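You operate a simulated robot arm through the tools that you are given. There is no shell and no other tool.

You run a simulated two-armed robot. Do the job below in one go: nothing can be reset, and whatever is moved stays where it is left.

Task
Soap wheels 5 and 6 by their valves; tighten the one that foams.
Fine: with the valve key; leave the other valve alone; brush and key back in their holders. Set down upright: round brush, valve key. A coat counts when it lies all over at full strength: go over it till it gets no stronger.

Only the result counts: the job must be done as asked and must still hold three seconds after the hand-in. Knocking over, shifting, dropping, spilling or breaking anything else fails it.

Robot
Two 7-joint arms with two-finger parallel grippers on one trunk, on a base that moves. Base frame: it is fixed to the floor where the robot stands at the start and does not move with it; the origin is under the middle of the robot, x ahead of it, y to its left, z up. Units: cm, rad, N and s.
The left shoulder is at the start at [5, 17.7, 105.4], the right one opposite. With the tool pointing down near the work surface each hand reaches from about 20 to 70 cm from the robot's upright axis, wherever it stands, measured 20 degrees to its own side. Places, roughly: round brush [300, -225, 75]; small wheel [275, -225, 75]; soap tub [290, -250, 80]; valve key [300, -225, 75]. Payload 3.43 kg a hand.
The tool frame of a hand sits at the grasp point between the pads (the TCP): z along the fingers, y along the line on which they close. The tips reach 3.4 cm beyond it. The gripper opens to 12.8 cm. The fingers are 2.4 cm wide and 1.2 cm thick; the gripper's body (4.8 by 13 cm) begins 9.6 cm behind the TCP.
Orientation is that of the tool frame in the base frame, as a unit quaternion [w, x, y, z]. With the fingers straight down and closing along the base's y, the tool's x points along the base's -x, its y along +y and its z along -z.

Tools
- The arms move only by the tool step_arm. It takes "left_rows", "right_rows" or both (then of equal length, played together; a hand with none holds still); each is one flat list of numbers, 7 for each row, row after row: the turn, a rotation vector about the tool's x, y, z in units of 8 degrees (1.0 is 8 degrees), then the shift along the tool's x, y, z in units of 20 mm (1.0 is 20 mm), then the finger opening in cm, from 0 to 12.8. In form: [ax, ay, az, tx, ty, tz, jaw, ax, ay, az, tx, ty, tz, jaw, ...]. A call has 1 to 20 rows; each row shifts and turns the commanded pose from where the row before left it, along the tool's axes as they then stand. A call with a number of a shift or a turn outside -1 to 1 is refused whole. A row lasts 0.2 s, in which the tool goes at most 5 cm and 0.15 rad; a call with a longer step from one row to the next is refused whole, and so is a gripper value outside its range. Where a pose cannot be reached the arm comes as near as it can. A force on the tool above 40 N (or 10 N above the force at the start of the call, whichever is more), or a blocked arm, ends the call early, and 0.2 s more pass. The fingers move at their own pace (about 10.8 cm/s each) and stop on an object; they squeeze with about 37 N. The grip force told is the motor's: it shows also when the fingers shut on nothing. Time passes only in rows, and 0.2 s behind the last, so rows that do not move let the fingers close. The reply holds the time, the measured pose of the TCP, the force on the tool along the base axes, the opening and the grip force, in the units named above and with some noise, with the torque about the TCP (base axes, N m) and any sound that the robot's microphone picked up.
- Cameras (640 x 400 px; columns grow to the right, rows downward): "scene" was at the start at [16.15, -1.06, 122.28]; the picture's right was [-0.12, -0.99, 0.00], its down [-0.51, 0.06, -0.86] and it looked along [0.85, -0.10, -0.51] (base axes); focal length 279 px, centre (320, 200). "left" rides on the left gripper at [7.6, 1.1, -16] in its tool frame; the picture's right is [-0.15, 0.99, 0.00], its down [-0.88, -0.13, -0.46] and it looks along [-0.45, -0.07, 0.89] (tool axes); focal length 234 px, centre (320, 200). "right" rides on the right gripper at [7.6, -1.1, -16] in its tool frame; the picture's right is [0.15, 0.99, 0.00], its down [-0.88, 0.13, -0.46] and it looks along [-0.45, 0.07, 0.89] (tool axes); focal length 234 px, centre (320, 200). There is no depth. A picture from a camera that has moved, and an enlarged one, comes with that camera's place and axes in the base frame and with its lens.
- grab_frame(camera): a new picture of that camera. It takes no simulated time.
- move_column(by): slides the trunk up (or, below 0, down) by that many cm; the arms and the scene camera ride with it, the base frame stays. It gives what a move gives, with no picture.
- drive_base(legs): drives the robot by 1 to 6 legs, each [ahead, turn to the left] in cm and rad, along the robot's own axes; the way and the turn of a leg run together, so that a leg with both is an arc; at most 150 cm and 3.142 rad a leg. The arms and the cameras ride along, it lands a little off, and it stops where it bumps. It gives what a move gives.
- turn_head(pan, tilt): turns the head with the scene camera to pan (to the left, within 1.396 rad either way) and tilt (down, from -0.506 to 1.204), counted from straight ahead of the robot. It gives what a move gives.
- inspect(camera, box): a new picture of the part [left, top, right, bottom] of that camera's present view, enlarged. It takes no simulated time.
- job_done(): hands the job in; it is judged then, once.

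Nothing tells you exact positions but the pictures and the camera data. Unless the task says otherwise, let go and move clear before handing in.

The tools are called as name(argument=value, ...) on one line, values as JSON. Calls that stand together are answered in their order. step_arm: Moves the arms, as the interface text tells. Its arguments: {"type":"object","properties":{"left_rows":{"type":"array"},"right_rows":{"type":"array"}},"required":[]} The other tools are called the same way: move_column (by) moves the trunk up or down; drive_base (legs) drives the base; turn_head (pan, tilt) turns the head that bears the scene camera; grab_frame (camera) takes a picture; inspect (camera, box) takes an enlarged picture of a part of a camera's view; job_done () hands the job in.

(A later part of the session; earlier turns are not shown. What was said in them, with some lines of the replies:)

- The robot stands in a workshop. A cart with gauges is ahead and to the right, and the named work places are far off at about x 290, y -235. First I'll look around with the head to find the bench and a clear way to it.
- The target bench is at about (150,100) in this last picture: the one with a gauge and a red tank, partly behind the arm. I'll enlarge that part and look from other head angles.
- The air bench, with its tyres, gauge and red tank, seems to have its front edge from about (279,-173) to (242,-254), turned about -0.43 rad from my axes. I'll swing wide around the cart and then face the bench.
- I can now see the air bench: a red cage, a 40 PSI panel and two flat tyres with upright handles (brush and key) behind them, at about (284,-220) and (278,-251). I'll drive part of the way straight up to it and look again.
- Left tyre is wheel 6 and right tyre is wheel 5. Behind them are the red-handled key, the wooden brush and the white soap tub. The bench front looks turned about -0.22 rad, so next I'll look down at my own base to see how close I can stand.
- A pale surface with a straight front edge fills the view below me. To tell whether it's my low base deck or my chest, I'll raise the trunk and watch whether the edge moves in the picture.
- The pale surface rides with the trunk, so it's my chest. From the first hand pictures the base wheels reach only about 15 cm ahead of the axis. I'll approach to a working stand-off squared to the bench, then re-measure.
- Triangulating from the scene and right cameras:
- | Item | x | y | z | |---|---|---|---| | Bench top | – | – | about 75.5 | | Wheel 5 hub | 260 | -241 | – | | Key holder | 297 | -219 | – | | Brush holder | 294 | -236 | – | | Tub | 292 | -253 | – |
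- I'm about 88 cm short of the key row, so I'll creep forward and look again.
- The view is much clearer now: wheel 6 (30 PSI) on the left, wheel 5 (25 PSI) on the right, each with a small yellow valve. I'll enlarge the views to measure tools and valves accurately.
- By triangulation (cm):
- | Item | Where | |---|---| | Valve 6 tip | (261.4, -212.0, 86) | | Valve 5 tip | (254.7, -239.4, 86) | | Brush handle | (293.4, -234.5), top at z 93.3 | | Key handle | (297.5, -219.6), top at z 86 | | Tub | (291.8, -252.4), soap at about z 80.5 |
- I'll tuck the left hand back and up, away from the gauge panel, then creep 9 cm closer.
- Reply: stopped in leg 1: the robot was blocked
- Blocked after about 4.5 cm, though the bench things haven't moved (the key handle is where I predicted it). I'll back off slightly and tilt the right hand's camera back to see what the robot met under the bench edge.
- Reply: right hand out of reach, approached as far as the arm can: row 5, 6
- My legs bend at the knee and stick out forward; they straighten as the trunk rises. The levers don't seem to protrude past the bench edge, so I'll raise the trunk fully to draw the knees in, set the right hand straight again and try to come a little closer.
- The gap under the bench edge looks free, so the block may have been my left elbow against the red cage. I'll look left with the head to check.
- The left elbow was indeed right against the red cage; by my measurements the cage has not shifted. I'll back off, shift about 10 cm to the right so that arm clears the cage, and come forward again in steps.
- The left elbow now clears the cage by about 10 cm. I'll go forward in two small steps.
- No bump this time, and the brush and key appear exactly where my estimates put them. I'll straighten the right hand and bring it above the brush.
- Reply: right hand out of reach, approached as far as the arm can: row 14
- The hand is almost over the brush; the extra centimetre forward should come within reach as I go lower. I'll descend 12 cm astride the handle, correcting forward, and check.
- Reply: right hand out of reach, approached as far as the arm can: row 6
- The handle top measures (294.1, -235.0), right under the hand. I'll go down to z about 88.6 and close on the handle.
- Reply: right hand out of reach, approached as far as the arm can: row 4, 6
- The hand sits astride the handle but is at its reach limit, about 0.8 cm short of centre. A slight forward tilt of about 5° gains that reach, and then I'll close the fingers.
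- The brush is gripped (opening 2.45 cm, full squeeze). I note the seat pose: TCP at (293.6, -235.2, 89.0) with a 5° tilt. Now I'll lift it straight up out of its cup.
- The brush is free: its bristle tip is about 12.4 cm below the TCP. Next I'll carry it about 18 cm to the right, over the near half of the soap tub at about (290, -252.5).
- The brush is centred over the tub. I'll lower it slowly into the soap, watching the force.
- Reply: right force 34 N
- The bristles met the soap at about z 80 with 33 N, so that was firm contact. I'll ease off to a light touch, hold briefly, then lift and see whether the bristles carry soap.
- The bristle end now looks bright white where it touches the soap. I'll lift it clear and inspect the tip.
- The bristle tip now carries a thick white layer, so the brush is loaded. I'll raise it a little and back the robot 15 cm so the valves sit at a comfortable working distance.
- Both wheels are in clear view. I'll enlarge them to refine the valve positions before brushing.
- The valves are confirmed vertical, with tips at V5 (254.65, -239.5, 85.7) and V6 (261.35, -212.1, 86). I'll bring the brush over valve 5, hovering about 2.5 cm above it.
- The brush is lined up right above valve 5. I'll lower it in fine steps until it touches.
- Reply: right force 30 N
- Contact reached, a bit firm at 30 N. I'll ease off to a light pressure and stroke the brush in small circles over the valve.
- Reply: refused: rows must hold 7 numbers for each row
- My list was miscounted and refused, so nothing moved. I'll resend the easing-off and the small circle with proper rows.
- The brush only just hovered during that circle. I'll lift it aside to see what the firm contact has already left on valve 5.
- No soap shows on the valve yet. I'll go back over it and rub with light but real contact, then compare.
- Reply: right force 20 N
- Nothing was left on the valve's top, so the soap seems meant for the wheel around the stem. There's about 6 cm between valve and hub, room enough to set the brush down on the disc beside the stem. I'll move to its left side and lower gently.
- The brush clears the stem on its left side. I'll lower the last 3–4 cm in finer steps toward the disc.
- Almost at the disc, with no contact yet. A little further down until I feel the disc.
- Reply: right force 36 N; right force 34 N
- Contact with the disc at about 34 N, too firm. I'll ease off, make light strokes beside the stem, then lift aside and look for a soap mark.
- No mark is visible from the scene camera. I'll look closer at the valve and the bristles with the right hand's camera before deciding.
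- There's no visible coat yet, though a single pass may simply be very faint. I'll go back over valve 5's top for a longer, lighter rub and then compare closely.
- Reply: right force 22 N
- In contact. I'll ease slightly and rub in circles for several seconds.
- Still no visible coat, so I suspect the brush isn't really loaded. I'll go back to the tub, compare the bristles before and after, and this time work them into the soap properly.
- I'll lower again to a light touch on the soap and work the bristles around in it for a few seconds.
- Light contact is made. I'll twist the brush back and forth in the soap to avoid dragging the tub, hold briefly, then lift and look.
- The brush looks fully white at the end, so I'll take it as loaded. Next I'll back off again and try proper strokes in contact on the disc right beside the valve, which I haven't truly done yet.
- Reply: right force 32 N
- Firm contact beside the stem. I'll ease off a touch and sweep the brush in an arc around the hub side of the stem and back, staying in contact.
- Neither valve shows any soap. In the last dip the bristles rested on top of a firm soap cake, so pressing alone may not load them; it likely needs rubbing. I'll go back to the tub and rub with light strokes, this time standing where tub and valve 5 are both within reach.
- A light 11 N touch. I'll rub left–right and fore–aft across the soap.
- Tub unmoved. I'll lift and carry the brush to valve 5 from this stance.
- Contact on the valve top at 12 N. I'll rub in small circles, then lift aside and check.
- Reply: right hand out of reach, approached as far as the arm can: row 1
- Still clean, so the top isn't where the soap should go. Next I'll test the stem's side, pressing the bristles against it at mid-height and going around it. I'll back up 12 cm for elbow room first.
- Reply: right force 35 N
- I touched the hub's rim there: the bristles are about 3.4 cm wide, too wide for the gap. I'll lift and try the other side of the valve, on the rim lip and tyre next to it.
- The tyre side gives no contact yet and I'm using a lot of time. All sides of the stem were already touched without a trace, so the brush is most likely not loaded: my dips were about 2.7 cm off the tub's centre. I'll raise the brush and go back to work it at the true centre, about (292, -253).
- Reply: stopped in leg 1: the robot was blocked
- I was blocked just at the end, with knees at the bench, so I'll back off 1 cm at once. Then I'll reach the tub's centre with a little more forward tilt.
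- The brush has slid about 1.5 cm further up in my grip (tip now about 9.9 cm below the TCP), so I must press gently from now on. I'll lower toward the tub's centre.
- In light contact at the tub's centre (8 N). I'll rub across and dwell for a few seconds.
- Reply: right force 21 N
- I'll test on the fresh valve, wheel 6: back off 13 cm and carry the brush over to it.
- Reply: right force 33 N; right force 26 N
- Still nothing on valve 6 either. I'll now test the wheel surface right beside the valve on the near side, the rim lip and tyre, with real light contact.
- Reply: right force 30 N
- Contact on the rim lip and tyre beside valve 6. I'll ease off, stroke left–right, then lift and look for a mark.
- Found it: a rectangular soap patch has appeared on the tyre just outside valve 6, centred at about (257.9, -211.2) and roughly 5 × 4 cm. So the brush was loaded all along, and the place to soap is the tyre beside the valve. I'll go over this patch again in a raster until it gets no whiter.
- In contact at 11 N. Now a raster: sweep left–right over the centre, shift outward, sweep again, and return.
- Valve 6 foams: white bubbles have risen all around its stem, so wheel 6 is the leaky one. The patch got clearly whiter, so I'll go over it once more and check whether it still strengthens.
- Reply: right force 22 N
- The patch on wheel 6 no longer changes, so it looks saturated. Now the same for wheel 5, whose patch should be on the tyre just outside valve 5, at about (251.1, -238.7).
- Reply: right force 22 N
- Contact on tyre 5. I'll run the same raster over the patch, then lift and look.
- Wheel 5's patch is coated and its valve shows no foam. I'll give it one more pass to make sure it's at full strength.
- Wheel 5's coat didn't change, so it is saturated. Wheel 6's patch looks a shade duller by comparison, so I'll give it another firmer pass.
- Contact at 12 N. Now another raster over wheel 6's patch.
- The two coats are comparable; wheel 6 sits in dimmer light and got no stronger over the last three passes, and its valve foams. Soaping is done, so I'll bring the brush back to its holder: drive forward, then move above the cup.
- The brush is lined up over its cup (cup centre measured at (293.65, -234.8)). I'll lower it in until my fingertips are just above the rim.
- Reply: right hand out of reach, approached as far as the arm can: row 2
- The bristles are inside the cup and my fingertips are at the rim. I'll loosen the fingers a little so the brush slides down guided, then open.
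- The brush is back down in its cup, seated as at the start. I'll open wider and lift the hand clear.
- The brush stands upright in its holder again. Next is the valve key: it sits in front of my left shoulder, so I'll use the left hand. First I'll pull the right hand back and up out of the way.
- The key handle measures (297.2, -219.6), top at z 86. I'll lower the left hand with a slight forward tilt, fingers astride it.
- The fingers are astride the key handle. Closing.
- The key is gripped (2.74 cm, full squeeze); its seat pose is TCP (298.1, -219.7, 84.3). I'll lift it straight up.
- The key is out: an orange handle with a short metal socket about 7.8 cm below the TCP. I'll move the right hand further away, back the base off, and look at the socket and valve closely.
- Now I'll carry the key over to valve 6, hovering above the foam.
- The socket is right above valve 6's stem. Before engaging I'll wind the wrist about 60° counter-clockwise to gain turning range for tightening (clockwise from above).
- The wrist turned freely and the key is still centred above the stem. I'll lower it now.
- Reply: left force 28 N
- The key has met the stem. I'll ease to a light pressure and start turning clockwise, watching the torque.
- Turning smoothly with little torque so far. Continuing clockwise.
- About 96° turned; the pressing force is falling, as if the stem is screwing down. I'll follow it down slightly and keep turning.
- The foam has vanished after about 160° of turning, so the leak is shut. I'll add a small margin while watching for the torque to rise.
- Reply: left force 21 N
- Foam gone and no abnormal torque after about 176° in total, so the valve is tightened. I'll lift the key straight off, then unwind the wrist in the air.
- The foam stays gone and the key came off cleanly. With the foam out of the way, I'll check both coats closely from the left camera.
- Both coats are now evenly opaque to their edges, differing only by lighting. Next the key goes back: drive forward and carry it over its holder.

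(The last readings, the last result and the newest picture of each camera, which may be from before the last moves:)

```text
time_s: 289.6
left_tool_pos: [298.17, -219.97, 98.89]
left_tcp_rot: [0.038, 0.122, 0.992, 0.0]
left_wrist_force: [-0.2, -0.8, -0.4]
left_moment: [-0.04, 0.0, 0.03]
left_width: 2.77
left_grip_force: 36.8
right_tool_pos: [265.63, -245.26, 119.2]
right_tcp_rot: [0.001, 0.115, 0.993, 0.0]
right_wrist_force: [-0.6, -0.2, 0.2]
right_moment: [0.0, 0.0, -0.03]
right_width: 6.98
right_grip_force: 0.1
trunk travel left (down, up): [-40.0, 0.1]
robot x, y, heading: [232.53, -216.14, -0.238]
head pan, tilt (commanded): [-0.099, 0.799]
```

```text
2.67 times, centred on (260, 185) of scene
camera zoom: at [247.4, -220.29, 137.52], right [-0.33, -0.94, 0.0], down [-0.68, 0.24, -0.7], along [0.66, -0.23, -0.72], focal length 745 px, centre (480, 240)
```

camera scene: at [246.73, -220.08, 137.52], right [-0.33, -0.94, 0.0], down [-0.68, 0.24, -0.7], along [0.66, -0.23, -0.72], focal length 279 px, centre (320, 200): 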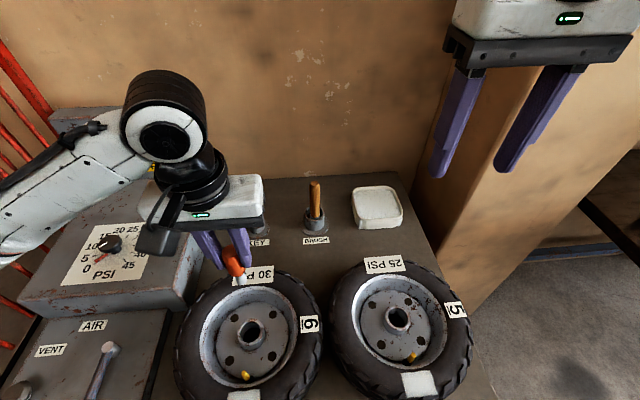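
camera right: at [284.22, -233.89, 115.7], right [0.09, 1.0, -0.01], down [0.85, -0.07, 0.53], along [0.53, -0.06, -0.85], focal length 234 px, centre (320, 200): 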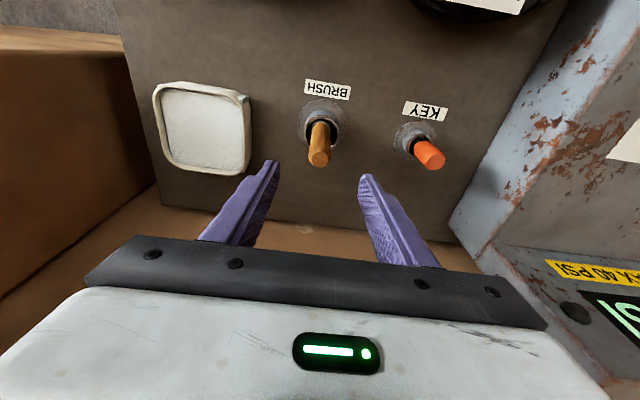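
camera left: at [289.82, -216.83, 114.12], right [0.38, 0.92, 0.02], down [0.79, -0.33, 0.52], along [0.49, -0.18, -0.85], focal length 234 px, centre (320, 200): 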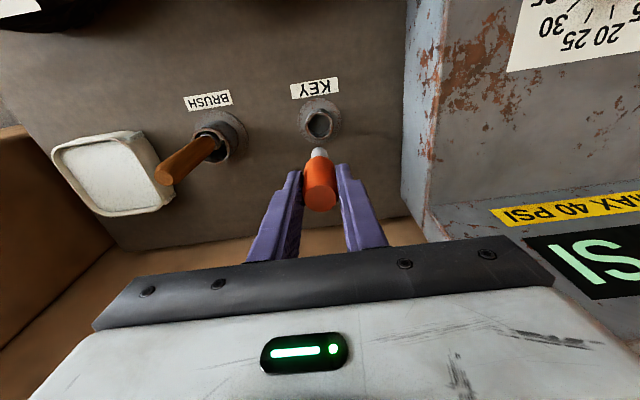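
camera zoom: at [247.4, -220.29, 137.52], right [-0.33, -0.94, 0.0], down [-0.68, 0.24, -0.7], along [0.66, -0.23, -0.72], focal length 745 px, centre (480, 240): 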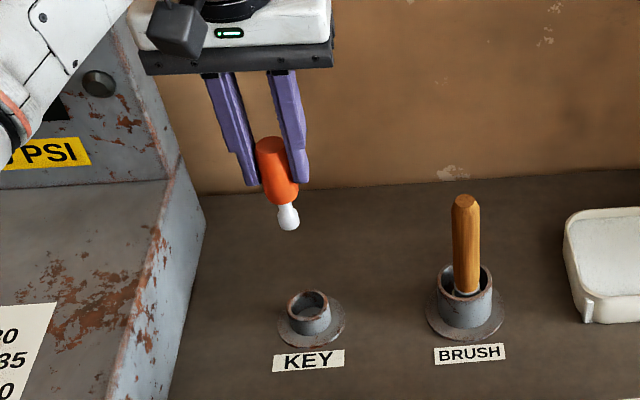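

The key is above its holder, in the same relation as when I lifted it. I'll lower until the socket is just above the rim and check.

step_arm(left_rows=[0, 0, 0, 0.12, 0.12, 0.5, 0, 0, 0, 0, 0.078, 0, 0.997, 0, 0, 0, 0, 0.078, 0, 0.997, 0, 0, 0, 0, 0.078, 0, 0.997, 0, 0, 0, 0, 0.078, 0, 0.997, 0])

inspect(camera="left", box=[250, 90, 390, 210])

inspect(camera="scene", box=[200, 150, 300, 250])

```text
time_s: 290.8
left_tool_pos: [297.89, -219.3, 89.92]
left_tcp_rot: [0.039, 0.122, 0.992, -0.001]
left_wrist_force: [-0.2, 0.2, -0.9]
left_moment: [0.01, -0.04, 0.0]
left_width: 2.76
left_grip_force: 36.7
right_tool_pos: [265.51, -245.31, 119.38]
right_tcp_rot: [-0.001, 0.115, 0.993, -0.001]
right_wrist_force: [-0.2, 0.2, 0.4]
right_moment: [-0.01, -0.01, 0.02]
right_width: 7.01
right_grip_force: 0.1
trunk travel left (down, up): [-40.0, 0.1]
robot x, y, heading: [232.67, -216.23, -0.242]
head pan, tilt (commanded): [-0.099, 0.799]
```

```text
3.33 times, centred on (320, 150) of left
camera zoom: at [289.58, -216.27, 105.14], right [0.38, 0.93, 0.02], down [0.79, -0.33, 0.52], along [0.49, -0.18, -0.85], focal length 781 px, centre (320, 367)
```

zoom: 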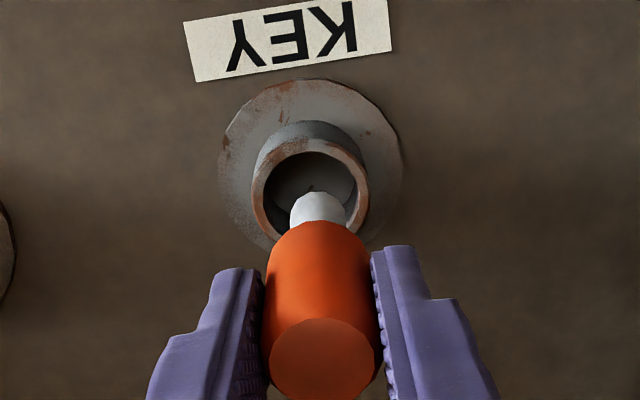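

```text
4.00 times, centred on (250, 200) of scene
camera zoom: at [247.41, -220.25, 137.52], right [-0.33, -0.94, 0.0], down [-0.68, 0.24, -0.7], along [0.66, -0.23, -0.72], focal length 1117 px, centre (600, 200)
```

zoom: 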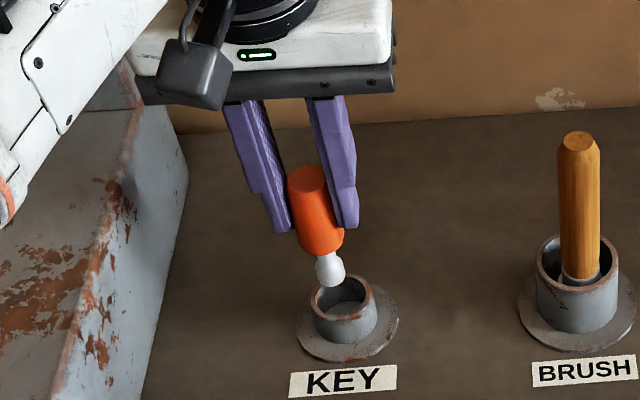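

The socket is a few millimetres short and to the left of the holder's centre. I'll correct that and lower it in.

step_arm(left_rows=[0, 0, 0, -0.145, -0.16, 0, 0, 0, 0, 0, 0.03, -0.02, 0.5, 0])

inspect(camera="left", box=[250, 90, 390, 210])

inspect(camera="scene", box=[200, 150, 300, 250])

```text
time_s: 291.4
left_tool_pos: [297.88, -219.91, 88.95]
left_tcp_rot: [0.04, 0.121, 0.992, 0.0]
left_wrist_force: [-0.2, -0.4, -0.3]
left_moment: [0.0, 0.01, 0.02]
left_width: 2.77
left_grip_force: 37.4
right_tool_pos: [265.59, -245.1, 119.27]
right_tcp_rot: [0.0, 0.116, 0.993, -0.001]
right_wrist_force: [0.6, 0.7, -0.2]
right_moment: [0.0, 0.01, 0.02]
right_width: 7.01
right_grip_force: 0.0
trunk travel left (down, up): [-40.0, 0.1]
robot x, y, heading: [232.78, -215.74, -0.236]
head pan, tilt (commanded): [-0.099, 0.799]
```

```text
3.33 times, centred on (320, 150) of left
camera zoom: at [289.74, -216.7, 104.26], right [0.38, 0.93, 0.02], down [0.79, -0.33, 0.52], along [0.49, -0.18, -0.85], focal length 781 px, centre (320, 367)
```

zoom: 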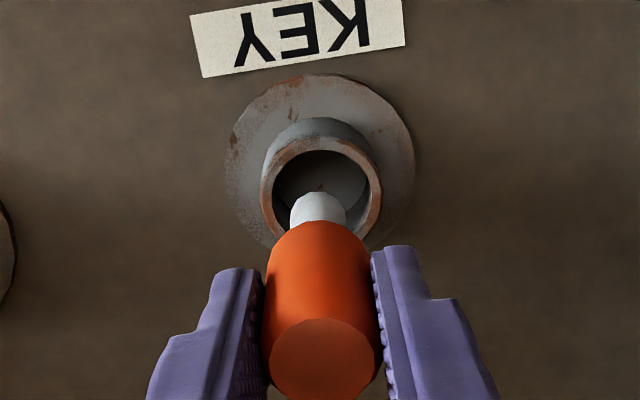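

```text
4.00 times, centred on (250, 200) of scene
camera zoom: at [247.4, -220.24, 137.52], right [-0.33, -0.94, 0.0], down [-0.68, 0.24, -0.7], along [0.66, -0.23, -0.72], focal length 1117 px, centre (600, 200)
```

zoom: 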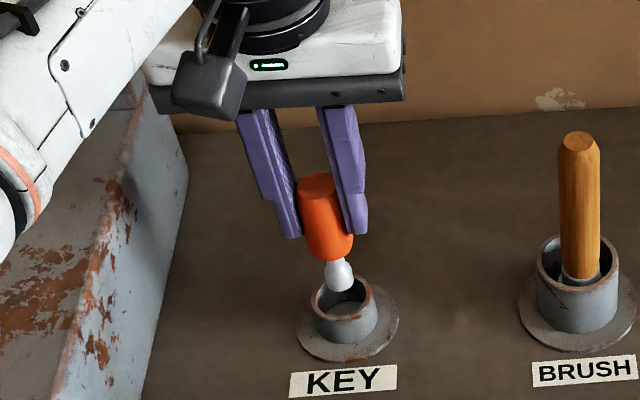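

Now it's centred on the holder. Lowering to the seat height.

step_arm(left_rows=[0, 0, 0, 0.06, -0.01, 0.7, 0, 0, 0, 0, 0.06, -0.01, 0.7, 0, 0, 0, 0, 0.05, 0, 0.6, 0])

inspect(camera="left", box=[250, 90, 390, 210])

inspect(camera="scene", box=[200, 150, 300, 250])

```text
time_s: 292.2
left_tool_pos: [298.08, -219.88, 85.04]
left_tcp_rot: [0.041, 0.121, 0.992, -0.001]
left_wrist_force: [-1.0, -0.3, 7.3]
left_moment: [-0.01, 0.04, -0.03]
left_width: 2.76
left_grip_force: 36.6
right_tool_pos: [265.51, -245.22, 119.45]
right_tcp_rot: [0.001, 0.116, 0.993, -0.001]
right_wrist_force: [0.8, -0.3, 0.3]
right_moment: [0.01, -0.02, 0.02]
right_width: 7.0
right_grip_force: 0.0
trunk travel left (down, up): [-40.0, 0.1]
robot x, y, heading: [232.56, -215.58, -0.235]
head pan, tilt (commanded): [-0.099, 0.799]
```

```text
3.33 times, centred on (320, 150) of left
camera zoom: at [289.74, -216.73, 100.29], right [0.38, 0.92, 0.02], down [0.78, -0.33, 0.53], along [0.49, -0.18, -0.85], focal length 781 px, centre (320, 367)
```

zoom: 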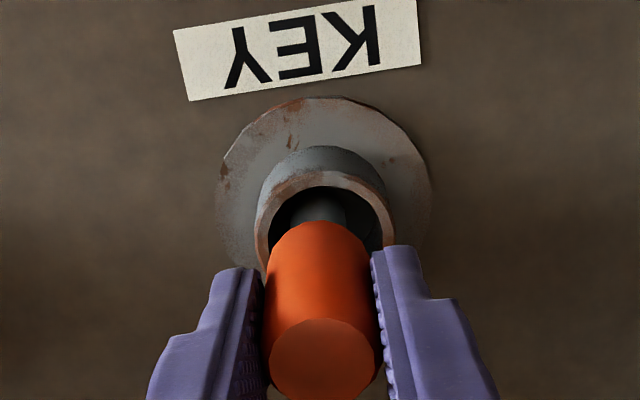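

```text
4.00 times, centred on (250, 200) of scene
camera zoom: at [247.28, -220.24, 137.56], right [-0.33, -0.94, 0.0], down [-0.68, 0.24, -0.7], along [0.66, -0.23, -0.72], focal length 1117 px, centre (600, 200)
```

zoom: 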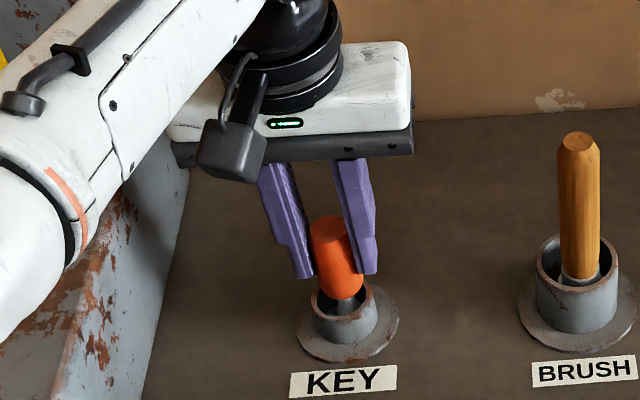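

The key touches bottom in its holder with 7 N, so it's seated (it had slid up slightly in my grip). I'll open the fingers gently.

step_arm(left_rows=[0, 0, 0, 0, 0, 0, 3.0, 0, 0, 0, 0, 0, 0, 3.6, 0, 0, 0, 0, 0, 0, 6, 0, 0, 0, 0, 0, 0, 6])

inspect(camera="left", box=[250, 90, 390, 210])

inspect(camera="scene", box=[200, 150, 300, 250])

```text
time_s: 293.2
left_tool_pos: [298.07, -219.77, 84.85]
left_tcp_rot: [0.04, 0.121, 0.992, -0.001]
left_wrist_force: [-0.6, -0.4, -0.8]
left_moment: [-0.03, -0.03, 0.01]
left_width: 5.99
left_grip_force: 0.1
right_tool_pos: [265.58, -245.37, 119.24]
right_tcp_rot: [0.001, 0.116, 0.993, -0.001]
right_wrist_force: [-0.3, 0.2, 0.2]
right_moment: [-0.02, 0.01, 0.02]
right_width: 6.98
right_grip_force: 0.0
trunk travel left (down, up): [-40.0, 0.1]
robot x, y, heading: [232.98, -216.02, -0.239]
head pan, tilt (commanded): [-0.099, 0.799]
```

```text
3.33 times, centred on (320, 150) of left
camera zoom: at [289.77, -216.71, 100.12], right [0.38, 0.92, 0.02], down [0.79, -0.33, 0.52], along [0.49, -0.18, -0.85], focal length 781 px, centre (320, 367)
```

zoom: 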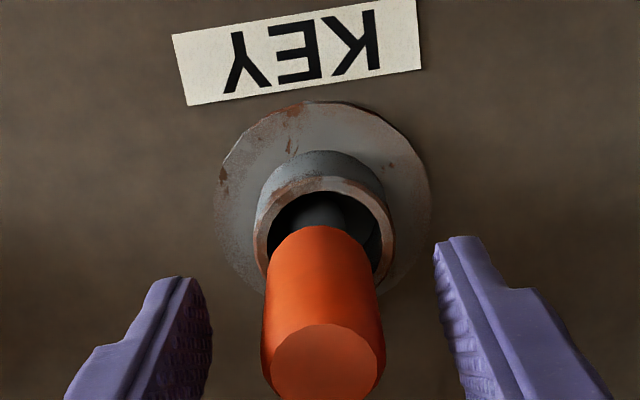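

```text
4.00 times, centred on (250, 200) of scene
camera zoom: at [247.39, -220.25, 137.53], right [-0.33, -0.94, 0.0], down [-0.68, 0.24, -0.7], along [0.66, -0.23, -0.72], focal length 1117 px, centre (600, 200)
```

zoom: 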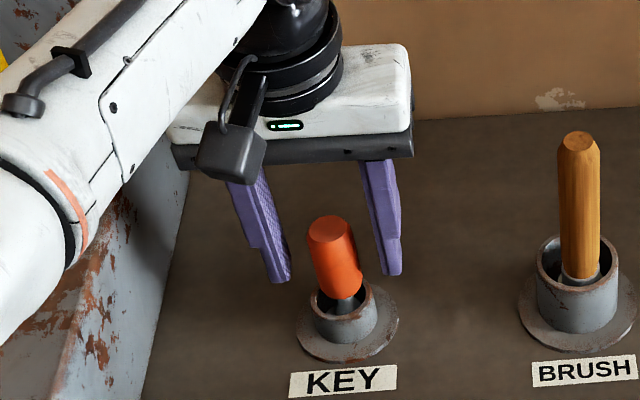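

The key stands in its holder. I'll lift the left hand clear and retract.

step_arm(left_rows=[0, 0, 0, -0.078, 0, -0.997, 6, 0, 0, 0, -0.078, 0, -0.997, 6, 0, 0, 0, -0.078, 0, -0.997, 6, 0, 0, 0, -0.078, 0, -0.997, 6, 0, 0, 0, -0.078, 0, -0.997, 6, 0, 0, 0, -0.078, 0, -0.997, 6, 0, 0, 0, -0.078, 0, -0.997, 6, 0, 0, 0, -0.078, 0, -0.997, 6, 0, 0, 0, 0.3, 0, -0.95, 6, 0, 0, 0, 0.6, 0, -0.9, 6, 0, 0, 0, 0.9, 0.1, -0.7, 6, 0, 0, 0, 0.95, 0.2, -0.6, 6, 0, 0, 0, 0.95, 0.2, -0.6, 6, 0, 0, 0, 0.95, 0.2, -0.5, 6, 0, 0, 0, 0.95, 0.2, -0.5, 6])

grab_frame(camera="scene")

inspect(camera="scene", box=[200, 150, 440, 260])

```text
time_s: 296.4
left_tool_pos: [286.99, -215.36, 109.55]
left_tcp_rot: [0.037, 0.121, 0.992, 0.0]
left_wrist_force: [0.0, 0.9, 0.7]
left_moment: [0.0, 0.0, 0.02]
left_width: 6.0
left_grip_force: 0.1
right_tool_pos: [265.44, -245.21, 119.27]
right_tcp_rot: [0.001, 0.116, 0.993, -0.001]
right_wrist_force: [0.0, 0.0, -0.2]
right_moment: [0.0, 0.01, 0.01]
right_width: 7.02
right_grip_force: 0.1
trunk travel left (down, up): [-40.0, 0.1]
robot x, y, heading: [232.67, -215.79, -0.237]
head pan, tilt (commanded): [-0.099, 0.799]
```

```text
taken
camera scene: at [247.36, -220.21, 137.53], right [-0.33, -0.94, 0.0], down [-0.68, 0.24, -0.7], along [0.66, -0.23, -0.72], focal length 279 px, centre (320, 200)
```

scene: 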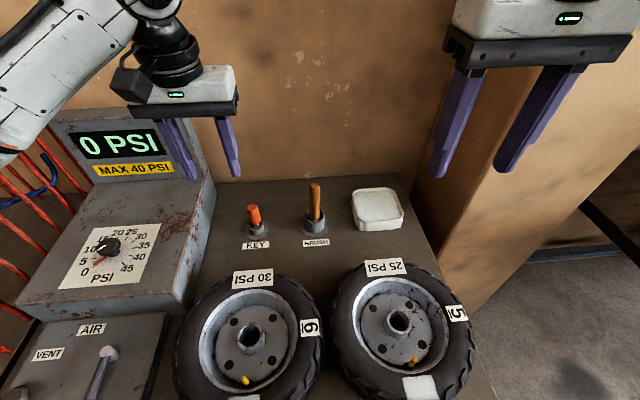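

```text
2.67 times, centred on (320, 205) of scene
camera zoom: at [247.36, -220.21, 137.53], right [-0.33, -0.94, 0.0], down [-0.68, 0.24, -0.7], along [0.66, -0.23, -0.72], focal length 745 px, centre (320, 187)
```

zoom: 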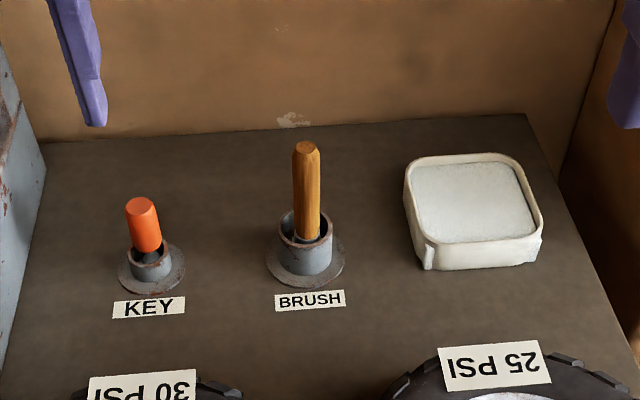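

Brush and key stand upright in their holders and the tub is untouched. I'll back the robot away and take a last look at everything.

drive_base(legs=[[-20, 0]])

turn_head(pan=0.0, tilt=0.75)

grab_frame(camera="scene")

inspect(camera="scene", box=[220, 130, 440, 290])

```text
time_s: 298.0
left_tool_pos: [267.57, -210.73, 109.56]
left_tcp_rot: [0.039, 0.121, 0.992, -0.001]
left_wrist_force: [-0.8, -0.3, -0.4]
left_moment: [-0.01, -0.02, 0.01]
left_width: 6.0
left_grip_force: 0.1
right_tool_pos: [245.85, -240.53, 119.24]
right_tcp_rot: [0.0, 0.117, 0.993, -0.001]
right_wrist_force: [1.0, 0.8, -0.4]
right_moment: [-0.03, -0.02, 0.04]
right_width: 6.99
right_grip_force: 0.0
trunk travel left (down, up): [-40.0, 0.1]
robot x, y, heading: [213.32, -211.11, -0.24]
head pan, tilt (commanded): [-0.099, 0.799]
```

```text
time_s: 298.6
left_tool_pos: [267.45, -210.63, 109.51]
left_tcp_rot: [0.04, 0.122, 0.992, 0.0]
left_wrist_force: [-0.4, -0.1, 0.1]
left_moment: [0.0, 0.02, 0.03]
left_width: 5.99
left_grip_force: 0.1
right_tool_pos: [245.96, -240.53, 119.52]
right_tcp_rot: [-0.001, 0.116, 0.993, 0.0]
right_wrist_force: [-0.7, -0.7, -0.4]
right_moment: [0.02, 0.02, -0.01]
right_width: 6.99
right_grip_force: 0.1
trunk travel left (down, up): [-40.0, 0.1]
robot x, y, heading: [213.15, -211.22, -0.238]
head pan, tilt (commanded): [0.0, 0.75]
```

```text
taken
camera scene: at [228.28, -214.8, 137.92], right [-0.24, -0.97, 0.0], down [-0.66, 0.16, -0.73], along [0.71, -0.17, -0.68], focal length 279 px, centre (320, 200)
```

scene: 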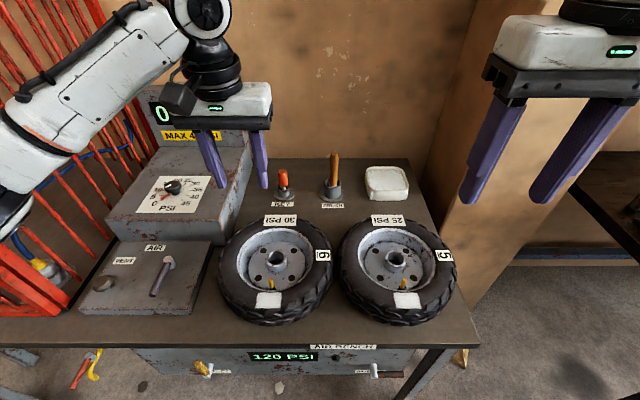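

```text
2.50 times, centred on (330, 210) of scene
camera zoom: at [228.28, -214.8, 137.92], right [-0.24, -0.97, 0.0], down [-0.66, 0.16, -0.73], along [0.71, -0.17, -0.68], focal length 698 px, centre (295, 175)
```

zoom: 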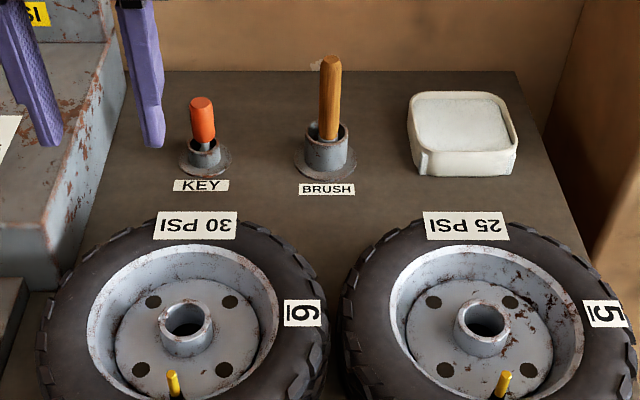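

inspect(camera="scene", box=[220, 260, 460, 330])

inspect(camera="scene", box=[0, 120, 220, 330])

```text
2.67 times, centred on (340, 295) of scene
camera zoom: at [228.28, -214.8, 137.92], right [-0.24, -0.97, 0.0], down [-0.66, 0.16, -0.73], along [0.71, -0.17, -0.68], focal length 745 px, centre (267, -53)
```

zoom: 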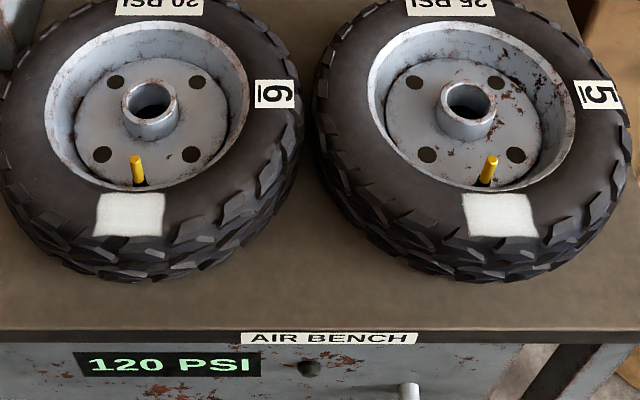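

```text
1.90 times, centred on (110, 225) of scene
camera zoom: at [228.28, -214.8, 137.92], right [-0.24, -0.97, 0.0], down [-0.66, 0.16, -0.73], along [0.71, -0.17, -0.68], focal length 532 px, centre (720, 152)
```

zoom: 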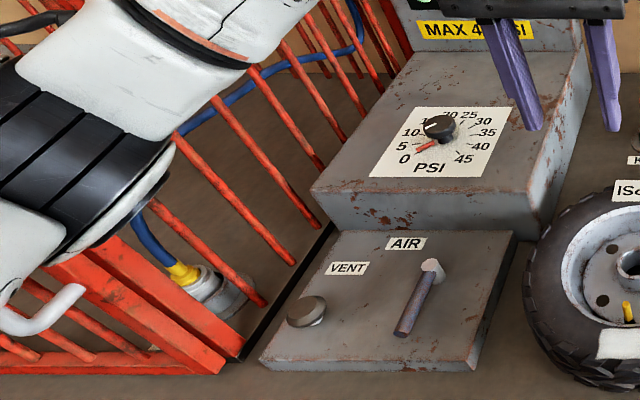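

Both coats look equally white, there's no foam, and all items are in place. I'll back off a little further from the cage and then hand in.

drive_base(legs=[[-15, 0]])

grab_frame(camera="scene")

```text
time_s: 300.0
left_tool_pos: [252.86, -207.09, 109.54]
left_tcp_rot: [0.04, 0.122, 0.992, -0.001]
left_wrist_force: [0.4, 0.4, -0.2]
left_moment: [0.01, -0.02, 0.01]
left_width: 6.0
left_grip_force: 0.1
right_tool_pos: [231.19, -236.98, 119.34]
right_tcp_rot: [0.0, 0.118, 0.993, -0.001]
right_wrist_force: [-0.3, -0.7, 0.2]
right_moment: [-0.01, -0.07, -0.01]
right_width: 7.01
right_grip_force: 0.1
trunk travel left (down, up): [-40.0, 0.1]
robot x, y, heading: [198.88, -207.38, -0.239]
head pan, tilt (commanded): [0.0, 0.75]
```

```text
taken
camera scene: at [213.51, -211.2, 137.94], right [-0.24, -0.97, 0.0], down [-0.66, 0.16, -0.73], along [0.71, -0.17, -0.68], focal length 279 px, centre (320, 200)
```

scene: 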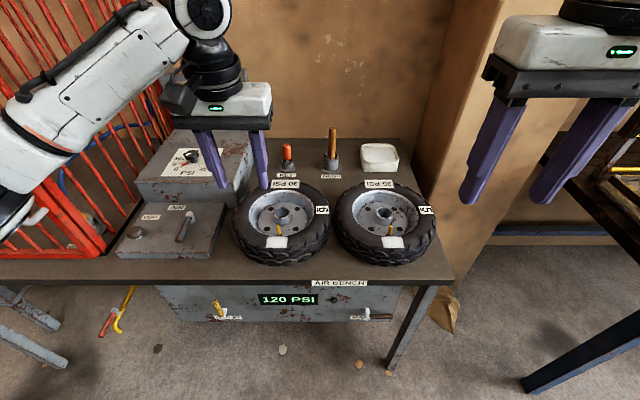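

Both wheels are soaped, valve 6 is tightened and no longer foams, and valve 5 was never turned. Brush and key stand upright in their holders, and the robot is clear of the bench. Handing in.

job_done()

```text
The job is handed in.
```

Wheels 5 and 6 are both soaped by their valves. Wheel 6's valve foamed, so I tightened it with the valve key. The job is handed in; I haven't been told the result.

- **Soap coats:** each wheel has an even white patch, about 5 × 4 cm, on the tyre just outside its valve. I went over both until further passes made no difference. Wheel 6's looked slightly duller in the pictures, which I put down to dimmer light there.
- **Valve 6:** I turned it about 176° clockwise. The foam was gone by about 160° and did not come back. I felt no end stop.
- **Valve 5:** it did not foam and the key never touched it. While looking for the right spot, I pressed and rubbed the brush on and around both valves. On valve 5 this went up to about 34 N.
- **Brush and key:** both are back in their holders and upright. The brush had slid up in my grip, so it dropped the last 2 cm or so into its cup, guided by the fingers.
- **Bumps:** early on the robot was stopped when the left elbow was right up against the red cage, and later once more close up to the bench, probably at the knees. As far as I could measure, the cage and the things on the bench had not moved after the first bump. I saw nothing out of place later either.
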